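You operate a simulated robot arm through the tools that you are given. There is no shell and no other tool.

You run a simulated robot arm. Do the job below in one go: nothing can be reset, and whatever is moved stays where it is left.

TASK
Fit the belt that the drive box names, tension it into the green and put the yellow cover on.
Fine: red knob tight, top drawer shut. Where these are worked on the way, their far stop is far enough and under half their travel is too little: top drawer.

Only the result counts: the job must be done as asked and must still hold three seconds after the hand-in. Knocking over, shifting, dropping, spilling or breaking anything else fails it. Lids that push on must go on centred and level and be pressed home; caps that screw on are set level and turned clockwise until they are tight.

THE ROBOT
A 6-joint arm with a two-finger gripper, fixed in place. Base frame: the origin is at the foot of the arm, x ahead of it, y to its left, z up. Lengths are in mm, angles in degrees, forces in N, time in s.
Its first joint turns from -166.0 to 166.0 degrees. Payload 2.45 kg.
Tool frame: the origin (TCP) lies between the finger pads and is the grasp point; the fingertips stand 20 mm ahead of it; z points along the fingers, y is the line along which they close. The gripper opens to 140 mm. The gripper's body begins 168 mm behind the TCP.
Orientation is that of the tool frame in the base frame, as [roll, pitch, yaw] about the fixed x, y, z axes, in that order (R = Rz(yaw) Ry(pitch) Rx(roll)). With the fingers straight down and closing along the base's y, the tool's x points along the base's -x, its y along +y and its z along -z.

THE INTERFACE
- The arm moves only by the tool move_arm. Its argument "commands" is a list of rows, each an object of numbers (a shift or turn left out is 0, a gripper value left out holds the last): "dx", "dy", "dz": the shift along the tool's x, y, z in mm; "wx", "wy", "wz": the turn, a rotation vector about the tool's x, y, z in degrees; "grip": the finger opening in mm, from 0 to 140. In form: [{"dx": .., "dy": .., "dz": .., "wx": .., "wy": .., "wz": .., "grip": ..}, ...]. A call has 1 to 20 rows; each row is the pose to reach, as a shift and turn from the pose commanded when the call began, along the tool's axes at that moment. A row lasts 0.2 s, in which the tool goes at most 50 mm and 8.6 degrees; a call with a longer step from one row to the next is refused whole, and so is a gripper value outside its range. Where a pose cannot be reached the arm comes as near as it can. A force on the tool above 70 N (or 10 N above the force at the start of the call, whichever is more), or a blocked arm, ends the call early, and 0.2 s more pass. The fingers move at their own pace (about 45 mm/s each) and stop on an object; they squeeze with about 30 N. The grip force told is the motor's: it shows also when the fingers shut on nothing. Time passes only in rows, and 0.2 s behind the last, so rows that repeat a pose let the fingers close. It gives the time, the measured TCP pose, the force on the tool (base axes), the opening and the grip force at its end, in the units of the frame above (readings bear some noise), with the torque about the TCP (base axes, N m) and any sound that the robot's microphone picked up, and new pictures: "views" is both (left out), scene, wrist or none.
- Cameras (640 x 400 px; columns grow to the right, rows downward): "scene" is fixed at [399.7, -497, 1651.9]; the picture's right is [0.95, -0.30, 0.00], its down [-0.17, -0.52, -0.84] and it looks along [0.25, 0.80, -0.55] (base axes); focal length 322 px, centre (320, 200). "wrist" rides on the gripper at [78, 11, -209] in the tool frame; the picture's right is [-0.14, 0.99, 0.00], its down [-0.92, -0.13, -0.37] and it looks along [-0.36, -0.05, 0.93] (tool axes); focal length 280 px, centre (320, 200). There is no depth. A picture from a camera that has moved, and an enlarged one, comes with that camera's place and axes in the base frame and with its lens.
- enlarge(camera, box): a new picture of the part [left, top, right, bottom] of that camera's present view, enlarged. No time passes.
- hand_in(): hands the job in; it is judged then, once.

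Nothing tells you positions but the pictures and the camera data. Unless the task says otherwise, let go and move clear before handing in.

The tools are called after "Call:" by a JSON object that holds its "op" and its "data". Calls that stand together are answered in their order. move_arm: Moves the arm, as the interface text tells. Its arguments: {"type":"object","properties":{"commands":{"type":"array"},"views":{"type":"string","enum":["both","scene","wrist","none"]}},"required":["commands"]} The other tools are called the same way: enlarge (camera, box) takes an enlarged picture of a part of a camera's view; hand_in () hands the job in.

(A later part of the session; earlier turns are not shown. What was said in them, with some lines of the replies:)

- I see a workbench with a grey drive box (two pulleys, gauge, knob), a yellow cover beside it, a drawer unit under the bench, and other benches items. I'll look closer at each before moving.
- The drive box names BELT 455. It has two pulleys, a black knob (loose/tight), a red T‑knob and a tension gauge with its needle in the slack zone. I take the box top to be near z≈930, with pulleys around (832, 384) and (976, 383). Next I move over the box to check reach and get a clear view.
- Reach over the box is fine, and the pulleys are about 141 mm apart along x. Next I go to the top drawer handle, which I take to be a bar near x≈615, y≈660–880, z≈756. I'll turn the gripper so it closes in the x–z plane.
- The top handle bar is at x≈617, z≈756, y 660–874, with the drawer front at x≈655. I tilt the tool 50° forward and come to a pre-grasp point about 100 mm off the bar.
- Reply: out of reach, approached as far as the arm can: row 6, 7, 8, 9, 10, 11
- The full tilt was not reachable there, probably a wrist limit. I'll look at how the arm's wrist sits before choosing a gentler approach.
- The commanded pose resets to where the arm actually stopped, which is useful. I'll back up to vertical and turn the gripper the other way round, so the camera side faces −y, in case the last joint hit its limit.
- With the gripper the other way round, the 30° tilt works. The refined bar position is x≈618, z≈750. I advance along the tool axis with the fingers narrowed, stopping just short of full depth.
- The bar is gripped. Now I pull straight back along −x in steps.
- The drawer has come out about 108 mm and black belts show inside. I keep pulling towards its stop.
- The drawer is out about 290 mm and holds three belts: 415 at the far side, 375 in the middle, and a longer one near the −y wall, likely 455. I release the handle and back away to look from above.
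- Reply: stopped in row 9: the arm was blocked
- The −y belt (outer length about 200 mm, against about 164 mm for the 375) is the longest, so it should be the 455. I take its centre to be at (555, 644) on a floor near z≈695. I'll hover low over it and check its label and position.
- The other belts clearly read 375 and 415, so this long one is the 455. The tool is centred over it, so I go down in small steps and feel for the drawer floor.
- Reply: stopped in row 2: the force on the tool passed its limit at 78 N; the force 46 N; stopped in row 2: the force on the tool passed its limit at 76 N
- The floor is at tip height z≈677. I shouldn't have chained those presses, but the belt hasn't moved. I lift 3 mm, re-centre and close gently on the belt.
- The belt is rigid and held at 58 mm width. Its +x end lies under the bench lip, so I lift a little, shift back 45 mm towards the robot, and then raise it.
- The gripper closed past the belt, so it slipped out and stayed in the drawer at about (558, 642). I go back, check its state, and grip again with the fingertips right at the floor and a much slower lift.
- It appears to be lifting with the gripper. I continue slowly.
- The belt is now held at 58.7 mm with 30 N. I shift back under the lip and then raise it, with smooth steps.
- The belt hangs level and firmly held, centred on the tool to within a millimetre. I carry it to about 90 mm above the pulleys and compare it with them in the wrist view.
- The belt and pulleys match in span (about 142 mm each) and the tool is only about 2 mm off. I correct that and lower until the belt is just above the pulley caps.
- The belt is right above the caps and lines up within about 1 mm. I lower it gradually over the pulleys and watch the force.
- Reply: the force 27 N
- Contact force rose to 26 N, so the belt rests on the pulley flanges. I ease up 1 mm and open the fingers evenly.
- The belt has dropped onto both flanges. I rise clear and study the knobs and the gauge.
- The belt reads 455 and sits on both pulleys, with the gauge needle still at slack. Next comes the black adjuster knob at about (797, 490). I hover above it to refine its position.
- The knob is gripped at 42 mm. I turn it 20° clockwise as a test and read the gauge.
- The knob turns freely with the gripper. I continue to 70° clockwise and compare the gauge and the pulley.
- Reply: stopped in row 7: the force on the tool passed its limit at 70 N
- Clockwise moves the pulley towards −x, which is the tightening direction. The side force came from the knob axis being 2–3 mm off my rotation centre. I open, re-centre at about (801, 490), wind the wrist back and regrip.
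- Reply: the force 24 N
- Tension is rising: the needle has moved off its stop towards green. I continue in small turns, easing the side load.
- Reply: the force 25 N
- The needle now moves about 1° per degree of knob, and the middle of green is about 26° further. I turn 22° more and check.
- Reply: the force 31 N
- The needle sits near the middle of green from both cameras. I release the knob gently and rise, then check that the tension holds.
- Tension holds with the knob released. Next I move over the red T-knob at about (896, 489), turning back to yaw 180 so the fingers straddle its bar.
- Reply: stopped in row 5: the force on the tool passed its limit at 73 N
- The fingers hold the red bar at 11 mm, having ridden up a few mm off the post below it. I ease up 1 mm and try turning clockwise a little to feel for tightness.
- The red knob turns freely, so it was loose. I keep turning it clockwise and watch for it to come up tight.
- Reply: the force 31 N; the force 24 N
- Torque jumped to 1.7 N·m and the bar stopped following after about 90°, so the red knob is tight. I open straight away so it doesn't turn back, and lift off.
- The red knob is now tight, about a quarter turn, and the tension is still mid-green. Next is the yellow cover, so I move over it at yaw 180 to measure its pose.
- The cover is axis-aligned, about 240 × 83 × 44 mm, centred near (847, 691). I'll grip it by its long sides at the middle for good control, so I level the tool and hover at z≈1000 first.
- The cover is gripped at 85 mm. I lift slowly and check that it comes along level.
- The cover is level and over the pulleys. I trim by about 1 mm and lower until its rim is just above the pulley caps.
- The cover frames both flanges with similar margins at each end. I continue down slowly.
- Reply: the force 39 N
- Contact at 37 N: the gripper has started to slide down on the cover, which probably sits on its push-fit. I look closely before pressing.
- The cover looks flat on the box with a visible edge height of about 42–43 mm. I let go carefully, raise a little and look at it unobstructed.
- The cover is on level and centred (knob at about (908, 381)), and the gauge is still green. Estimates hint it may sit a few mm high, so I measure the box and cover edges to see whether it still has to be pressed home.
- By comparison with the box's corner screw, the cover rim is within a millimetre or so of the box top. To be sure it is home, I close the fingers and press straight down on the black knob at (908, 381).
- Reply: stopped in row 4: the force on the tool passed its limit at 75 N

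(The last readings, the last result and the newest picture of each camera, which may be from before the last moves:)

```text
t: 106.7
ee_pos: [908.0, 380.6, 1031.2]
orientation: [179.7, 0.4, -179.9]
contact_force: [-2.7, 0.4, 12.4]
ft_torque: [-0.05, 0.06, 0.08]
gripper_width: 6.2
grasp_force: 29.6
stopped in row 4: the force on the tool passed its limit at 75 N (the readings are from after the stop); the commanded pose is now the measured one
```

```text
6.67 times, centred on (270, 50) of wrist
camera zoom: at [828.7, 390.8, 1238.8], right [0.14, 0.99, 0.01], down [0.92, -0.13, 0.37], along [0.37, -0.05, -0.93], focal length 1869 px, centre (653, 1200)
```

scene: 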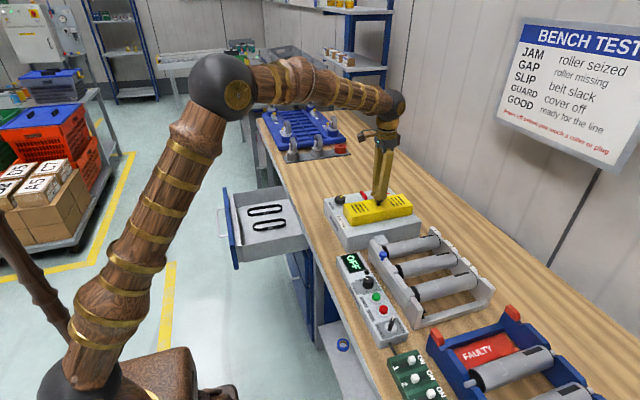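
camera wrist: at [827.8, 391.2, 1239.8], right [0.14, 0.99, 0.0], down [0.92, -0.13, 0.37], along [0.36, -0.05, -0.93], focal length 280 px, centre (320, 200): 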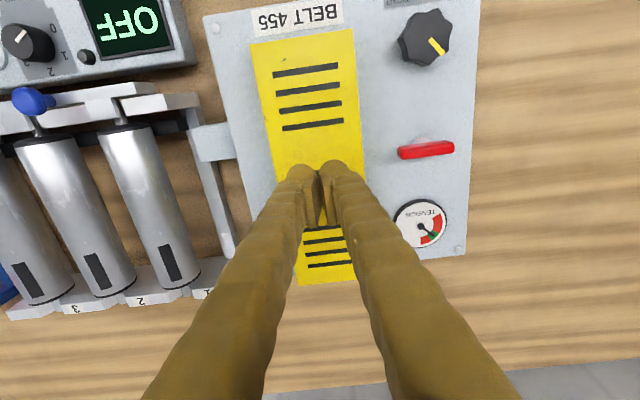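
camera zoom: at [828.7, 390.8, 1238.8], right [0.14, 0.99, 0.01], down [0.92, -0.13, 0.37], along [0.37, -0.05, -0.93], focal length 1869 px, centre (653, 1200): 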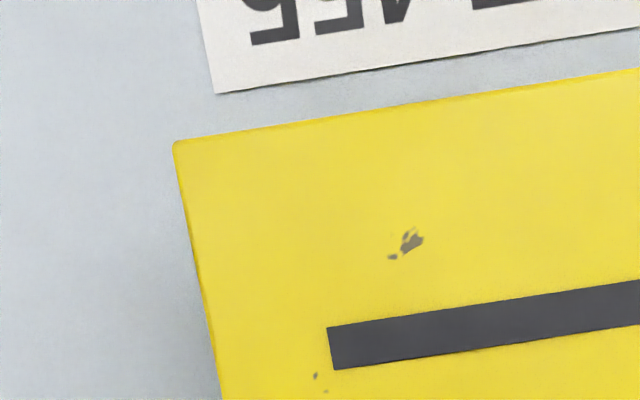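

The rim is flush: the label-to-rim geometry gives a gap under 1 mm, and a 75 N press on the knob didn't move it, so the cover is home. I lift off and check that the cover stays and the gauge is still green.

Call:
{"op": "move_arm", "data": {"commands": [{"dz": -3}, {"dz": -8}, {"dz": -20}, {"dz": -45}, {"dz": -80}, {"dz": -110}], "views": "both"}}

Call:
{"op": "enlarge", "data": {"camera": "scene", "box": [330, 180, 430, 240]}}

Call:
{"op": "enlarge", "data": {"camera": "scene", "box": [372, 182, 402, 204]}}

```text
t: 108.1
ee_pos: [907.4, 381.4, 1139.2]
orientation: [179.8, 0.2, 179.9]
contact_force: [0.5, -0.1, -0.3]
ft_torque: [0.0, 0.02, 0.02]
gripper_width: 0.1
grasp_force: 29.5
camera wrist: at [827.6, 391.2, 1346.8], right [0.14, 0.99, 0.0], down [0.92, -0.13, 0.37], along [0.37, -0.05, -0.93], focal length 280 px, centre (320, 200)
```

scene: 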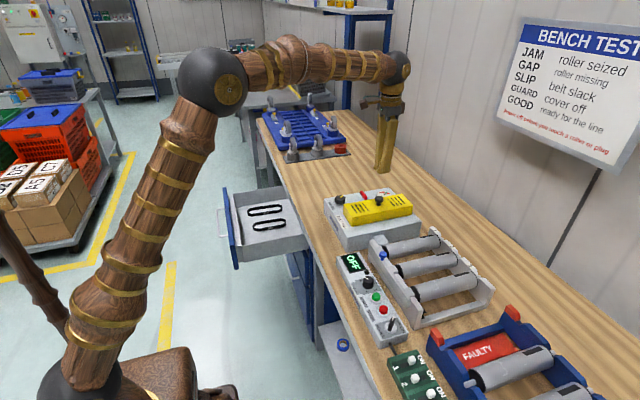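
wrist: 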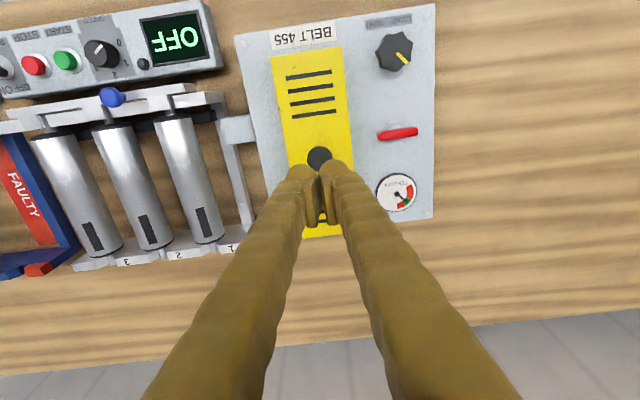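

```text
6.40 times, centred on (380, 210) of scene
camera zoom: at [399.7, -497.0, 1651.9], right [0.95, -0.3, 0.0], down [-0.17, -0.52, -0.84], along [0.25, 0.8, -0.55], focal length 2060 px, centre (-64, 136)
```

zoom: 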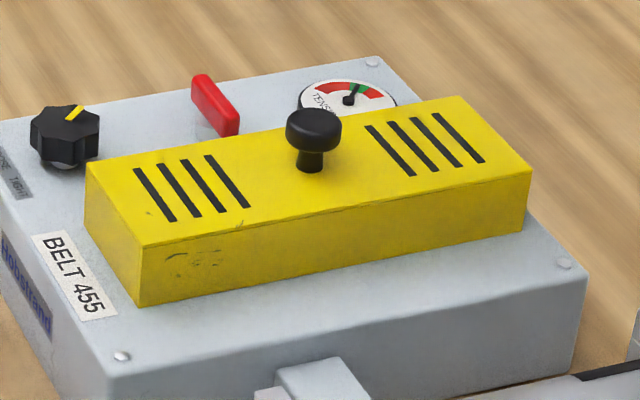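

```text
16.00 times, centred on (387, 193) of scene
camera zoom: at [399.7, -497.0, 1651.9], right [0.95, -0.3, 0.0], down [-0.17, -0.52, -0.84], along [0.25, 0.8, -0.55], focal length 5149 px, centre (-752, 312)
```

zoom: 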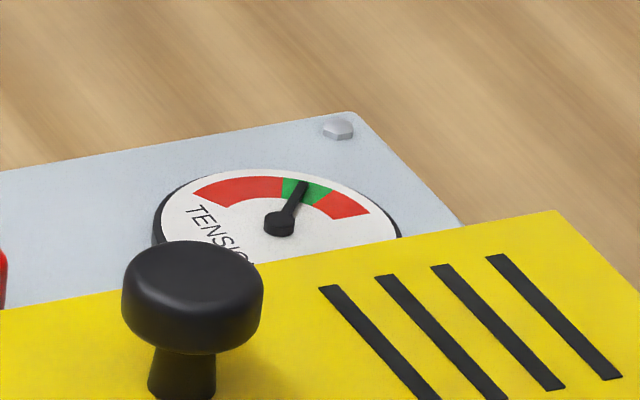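

The cover stays put, the tension is green and the red knob is tight. Last is the drawer: with closed fingers I go round to the front of its handle (bar now near x≈326, y 660–874, z≈750) to push it shut.

Call:
{"op": "move_arm", "data": {"commands": [{"dx": 20, "dy": 12, "grip": 0}, {"dx": 56, "dy": 34, "grip": 0}, {"dx": 96, "dy": 59, "grip": 0}, {"dx": 136, "dy": 83, "grip": 0}, {"dx": 176, "dy": 108, "grip": 0}, {"dx": 216, "dy": 132, "grip": 0}, {"dx": 256, "dy": 157, "grip": 0}, {"dx": 296, "dy": 181, "grip": 0}, {"dx": 336, "dy": 206, "grip": 0}, {"dx": 376, "dy": 230, "grip": 0}, {"dx": 416, "dy": 255, "grip": 0}, {"dx": 456, "dy": 279, "grip": 0}, {"dx": 496, "dy": 304, "grip": 0}, {"dx": 536, "dy": 328, "grip": 0}, {"dx": 576, "dy": 353, "grip": 0}, {"dx": 612, "dy": 375, "grip": 0}, {"dx": 635, "dy": 386, "grip": 0}], "views": "both"}}

```text
t: 111.7
ee_pos: [273.1, 764.7, 1137.4]
orientation: [179.9, 0.2, 179.9]
contact_force: [-0.2, -0.4, 0.8]
ft_torque: [0.0, -0.03, 0.02]
gripper_width: 0.0
grasp_force: 29.8
camera wrist: at [193.5, 775.6, 1344.9], right [0.14, 0.99, 0.0], down [0.92, -0.13, 0.37], along [0.37, -0.05, -0.93], focal length 280 px, centre (320, 200)
```

scene: 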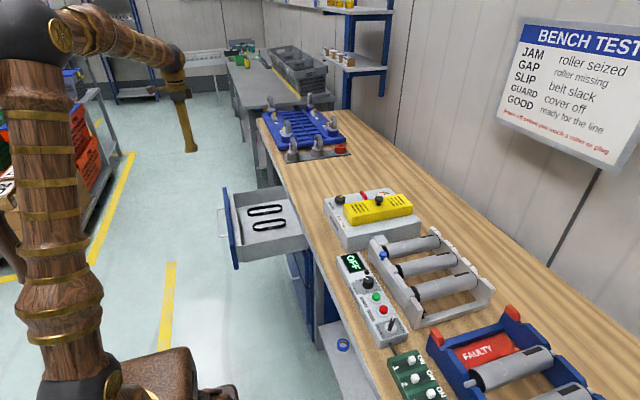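
wrist: 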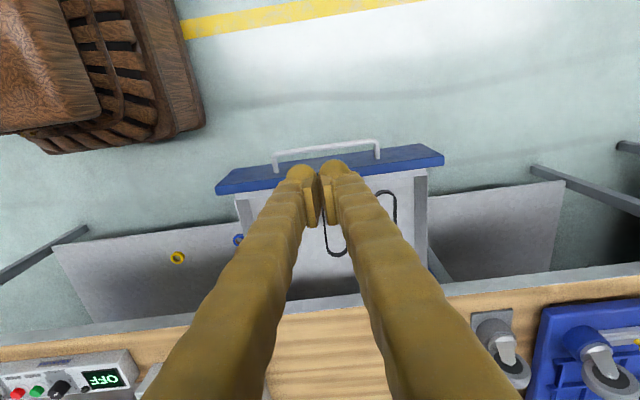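

Call:
{"op": "move_arm", "data": {"commands": [{"dx": 5, "dz": 25, "grip": 0}, {"dx": 10, "dz": 70, "grip": 0}, {"dx": 10, "dz": 115, "grip": 0}, {"dx": 10, "dz": 160, "grip": 0}, {"dx": 10, "dz": 205, "grip": 0}, {"dx": 10, "dz": 250, "grip": 0}, {"dx": 10, "dz": 295, "grip": 0}, {"dx": 10, "dz": 335, "grip": 0}, {"dx": 10, "dz": 365, "grip": 0}, {"dx": 10, "dz": 385, "grip": 0}], "views": "both"}}

Call:
{"op": "enlarge", "data": {"camera": "scene", "box": [180, 170, 320, 280]}}

```text
t: 113.9
ee_pos: [265.6, 768.5, 754.4]
orientation: [179.8, 0.1, 180.0]
contact_force: [0.2, -0.3, -0.6]
ft_torque: [0.01, -0.02, -0.01]
gripper_width: 0.0
grasp_force: 29.2
camera wrist: at [184.8, 778.4, 961.8], right [0.14, 0.99, 0.0], down [0.92, -0.13, 0.37], along [0.37, -0.05, -0.93], focal length 280 px, centre (320, 200)
```

scene: 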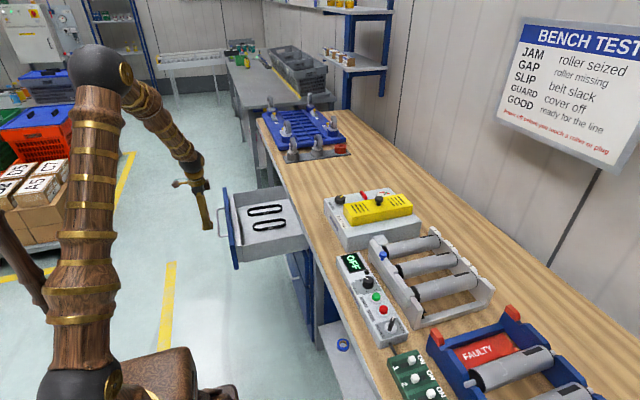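
wrist: 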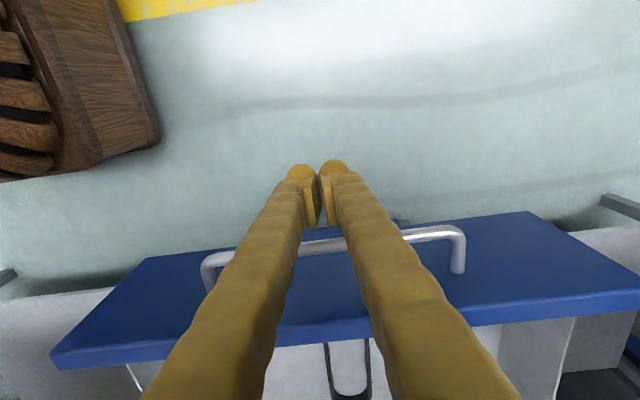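

```text
3.64 times, centred on (250, 225) of scene
camera zoom: at [399.7, -497.0, 1651.9], right [0.95, -0.3, 0.0], down [-0.17, -0.52, -0.84], along [0.25, 0.8, -0.55], focal length 1170 px, centre (574, 109)
```

zoom: 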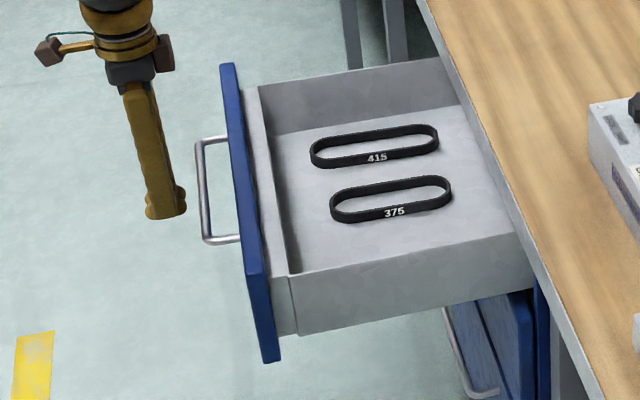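

I'm in front of the handle with a clear gap. I push smoothly in +x, letting the force limit catch the closed stop.

Call:
{"op": "move_arm", "data": {"commands": [{"dx": -10, "grip": 0}, {"dx": -18, "grip": 0}, {"dx": -24, "grip": 0}, {"dx": -30, "grip": 0}, {"dx": -38, "grip": 0}, {"dx": -48, "grip": 0}, {"dx": -60, "grip": 0}, {"dx": -74, "grip": 0}, {"dx": -88, "grip": 0}, {"dx": -102, "grip": 0}, {"dx": -116, "grip": 0}, {"dx": -130, "grip": 0}], "views": "both"}}

```text
t: 116.5
ee_pos: [394.7, 767.6, 754.6]
orientation: [179.7, 0.2, -179.9]
contact_force: [-0.4, -0.2, 0.0]
ft_torque: [-0.02, -0.01, 0.0]
gripper_width: 0.0
grasp_force: 29.7
camera wrist: at [314.4, 777.9, 962.9], right [0.14, 0.99, 0.0], down [0.92, -0.13, 0.37], along [0.37, -0.05, -0.93], focal length 280 px, centre (320, 200)
```

scene: 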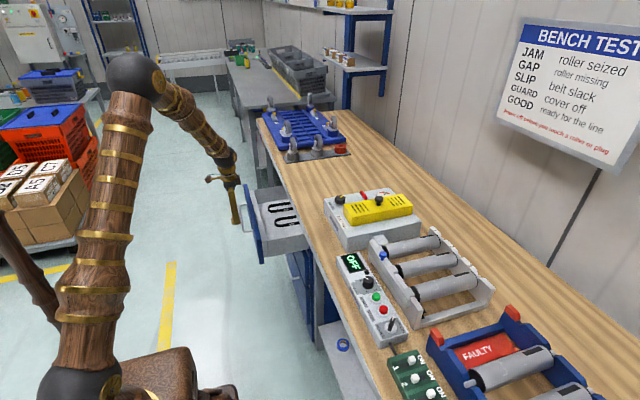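
wrist: 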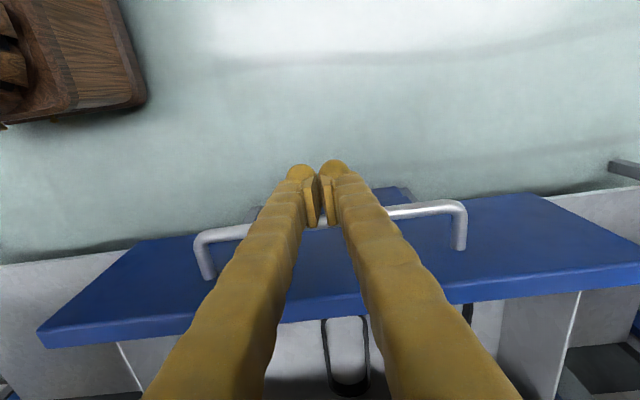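

Call:
{"op": "move_arm", "data": {"commands": [{"dx": -8, "grip": 0}, {"dx": -20, "grip": 0}, {"dx": -34, "grip": 0}, {"dx": -48, "grip": 0}, {"dx": -62, "grip": 0}, {"dx": -76, "grip": 0}, {"dx": -90, "grip": 0}, {"dx": -104, "grip": 0}, {"dx": -118, "grip": 0}, {"dx": -132, "grip": 0}, {"dx": -146, "grip": 0}, {"dx": -158, "grip": 0}, {"dx": -168, "grip": 0}], "views": "both"}}

```text
t: 119.3
ee_pos: [562.2, 769.5, 755.8]
orientation: [179.8, 0.1, 180.0]
contact_force: [-0.8, 0.5, -0.7]
ft_torque: [0.0, 0.02, 0.0]
gripper_width: 0.0
grasp_force: 29.6
camera wrist: at [483.3, 778.8, 963.7], right [0.14, 0.99, 0.0], down [0.92, -0.13, 0.37], along [0.37, -0.05, -0.93], focal length 280 px, centre (320, 200)
```

scene: 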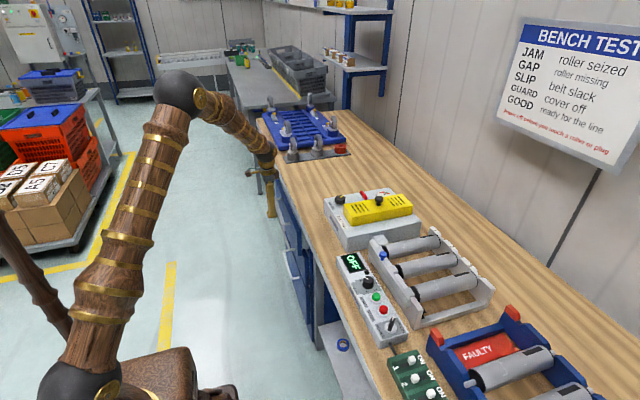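
wrist: 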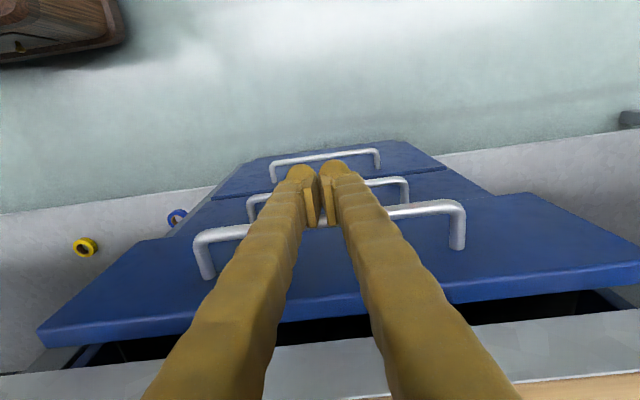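

Call:
{"op": "move_arm", "data": {"commands": [{"dx": -6, "grip": 0}, {"dx": -12, "grip": 0}, {"dx": -18, "grip": 0}, {"dx": -23, "grip": 0}, {"dx": -27, "grip": 0}, {"dx": -30, "grip": 0}, {"dx": -33, "grip": 0}, {"dx": -36, "grip": 0}, {"dx": -39, "grip": 0}], "views": "both"}}

Call:
{"op": "enlarge", "data": {"camera": "scene", "box": [250, 170, 340, 270]}}

```text
t: 121.4
ee_pos: [595.0, 768.1, 754.2]
orientation: [179.9, -0.1, -179.9]
contact_force: [-4.2, -0.1, -2.4]
ft_torque: [0.0, 0.02, 0.03]
gripper_width: 6.1
grasp_force: 29.1
stopped in row 9: the force on the tool passed its limit at 74 N (the readings are from after the stop); the commanded pose is now the measured one
camera wrist: at [516.7, 778.9, 961.2], right [0.14, 0.99, 0.0], down [0.92, -0.13, 0.37], along [0.36, -0.05, -0.93], focal length 280 px, centre (320, 200)
```

scene: 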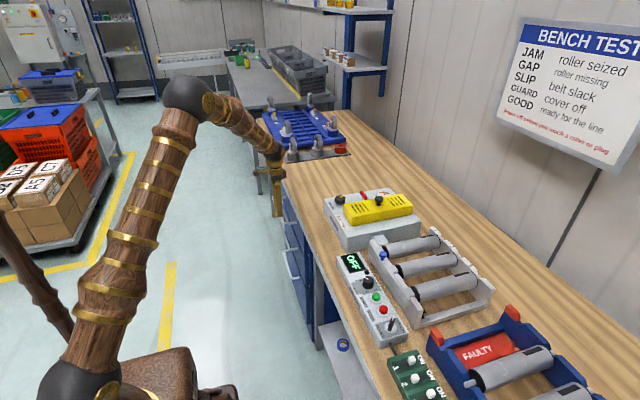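
wrist: 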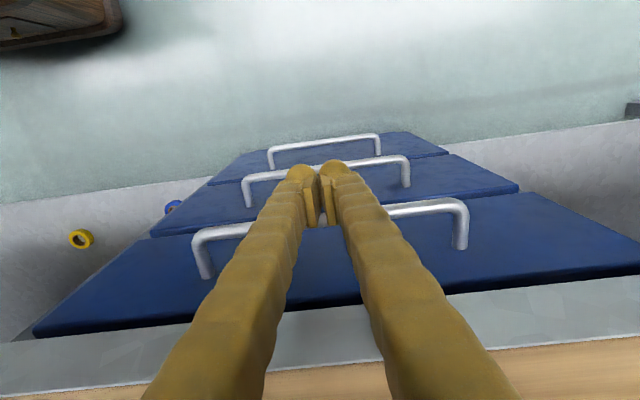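

```text
4.00 times, centred on (295, 220) of scene
camera zoom: at [399.7, -497.0, 1651.9], right [0.95, -0.3, 0.0], down [-0.17, -0.52, -0.84], along [0.25, 0.8, -0.55], focal length 1287 px, centre (420, 120)
```

zoom: 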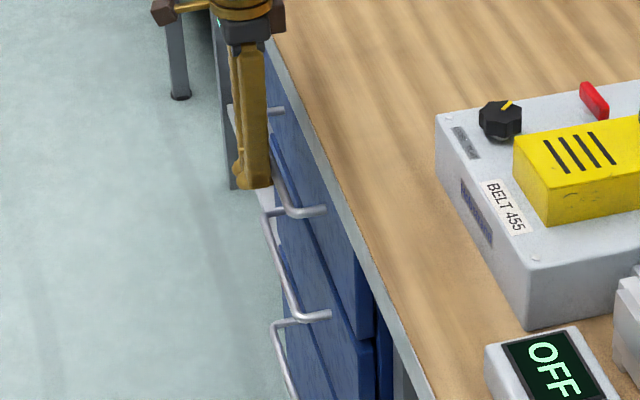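

The drawer hit its closed stop with the handle back at x≈618. I back away in −x, rise clear and do a final check.

Call:
{"op": "move_arm", "data": {"commands": [{"dx": 10, "grip": 0}, {"dx": 40, "grip": 0}, {"dx": 80, "grip": 0}, {"dx": 115, "dz": -25, "grip": 0}, {"dx": 130, "dz": -70, "grip": 0}, {"dx": 130, "dz": -118, "grip": 0}, {"dx": 130, "dz": -166, "grip": 0}, {"dx": 130, "dz": -214, "grip": 0}, {"dx": 130, "dz": -262, "grip": 0}, {"dx": 130, "dz": -310, "grip": 0}, {"dx": 130, "dz": -358, "grip": 0}, {"dx": 130, "dz": -400, "grip": 0}], "views": "both"}}

Call:
{"op": "enlarge", "data": {"camera": "scene", "box": [270, 190, 340, 300]}}

Call:
{"op": "enlarge", "data": {"camera": "scene", "box": [320, 180, 420, 245]}}

Call:
{"op": "enlarge", "data": {"camera": "scene", "box": [372, 182, 402, 204]}}

```text
t: 124.0
ee_pos: [467.5, 768.5, 1151.7]
orientation: [180.0, -0.2, -179.8]
contact_force: [0.2, 0.3, -0.7]
ft_torque: [-0.04, 0.02, 0.04]
gripper_width: 0.0
grasp_force: 28.9
camera wrist: at [388.8, 778.9, 1360.1], right [0.14, 0.99, 0.0], down [0.92, -0.13, 0.37], along [0.36, -0.05, -0.93], focal length 280 px, centre (320, 200)
```

scene: 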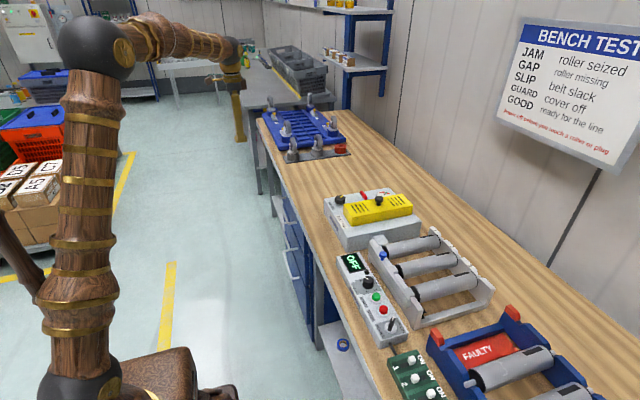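
wrist: 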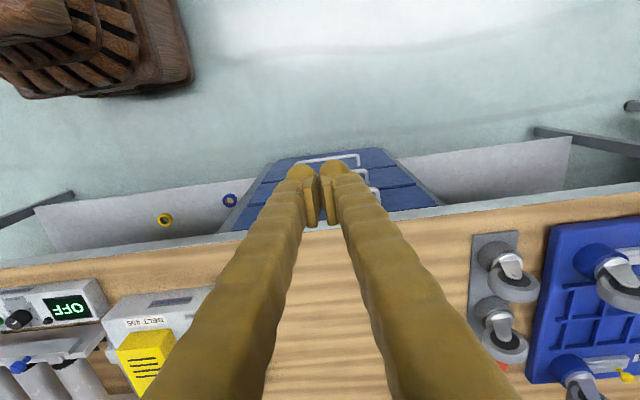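

```text
3.64 times, centred on (305, 245) of scene
camera zoom: at [399.7, -497.0, 1651.9], right [0.95, -0.3, 0.0], down [-0.17, -0.52, -0.84], along [0.25, 0.8, -0.55], focal length 1170 px, centre (374, 36)
```

zoom: 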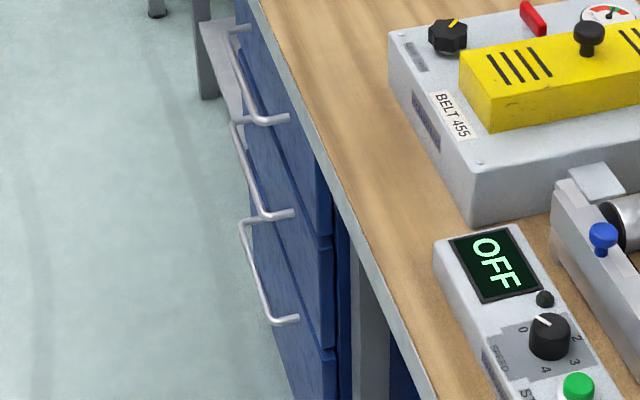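

```text
6.15 times, centred on (370, 212) of scene
camera zoom: at [399.7, -497.0, 1651.9], right [0.95, -0.3, 0.0], down [-0.17, -0.52, -0.84], along [0.25, 0.8, -0.55], focal length 1980 px, centre (12, 123)
```

zoom: 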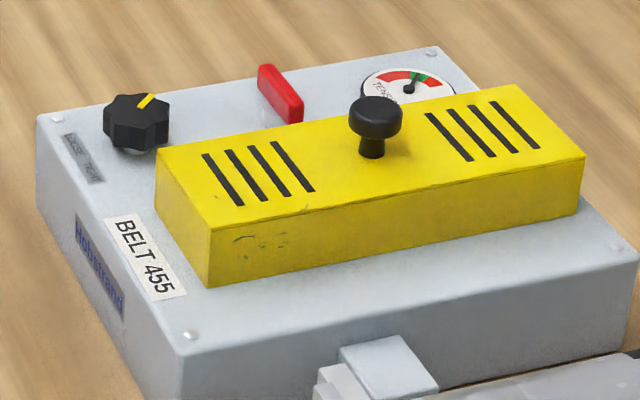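

```text
16.00 times, centred on (387, 193) of scene
camera zoom: at [399.7, -497.0, 1651.9], right [0.95, -0.3, 0.0], down [-0.17, -0.52, -0.84], along [0.25, 0.8, -0.55], focal length 5149 px, centre (-752, 312)
```

zoom: 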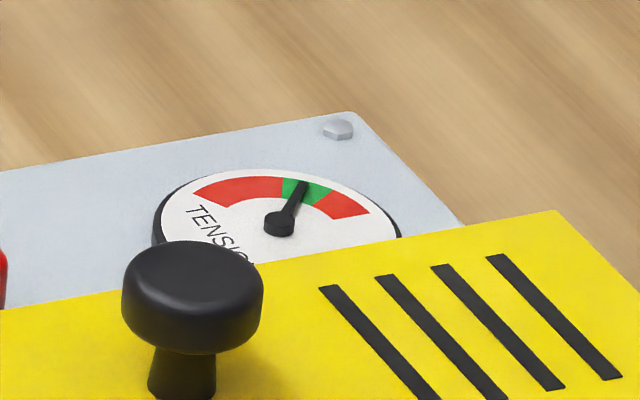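

Everything checks out: belt 455 is fitted, the needle is mid-green, the red knob is tight, the cover is flush, level and centred, and the drawer is shut as at the start. The arm is clear, so I hand in.

Call:
{"op": "hand_in", "data": {}}

```text
The job is handed in.
```

I fitted belt 455, tensioned it into the green and put the yellow cover on, then handed the job in. The hand-in gave no verdict, so what follows is what I saw just before it.

- **Belt:** The belt reading 455 sits on both pulleys, down on the flanges.
- **Tension:** The needle stands near the middle of the green and stayed there after I let go of the black knob.
- **Red knob:** It was loose. I turned it clockwise about a quarter turn until it stopped turning, with the torque rising to 1.7 N·m.
- **Cover:** It is level and centred over the pulleys. A press of about 75 N on its knob did not move it further, and my estimate of the gap under its rim is less than 1 mm.
- **Top drawer:** I opened it about 290 mm to get the belt, and it is shut again, pushed to its stop.

On the first try the belt slipped out of the fingers as I lifted and stayed on the drawer floor. I also pressed the fingertips into the drawer floor harder than needed. I saw no damage from either.
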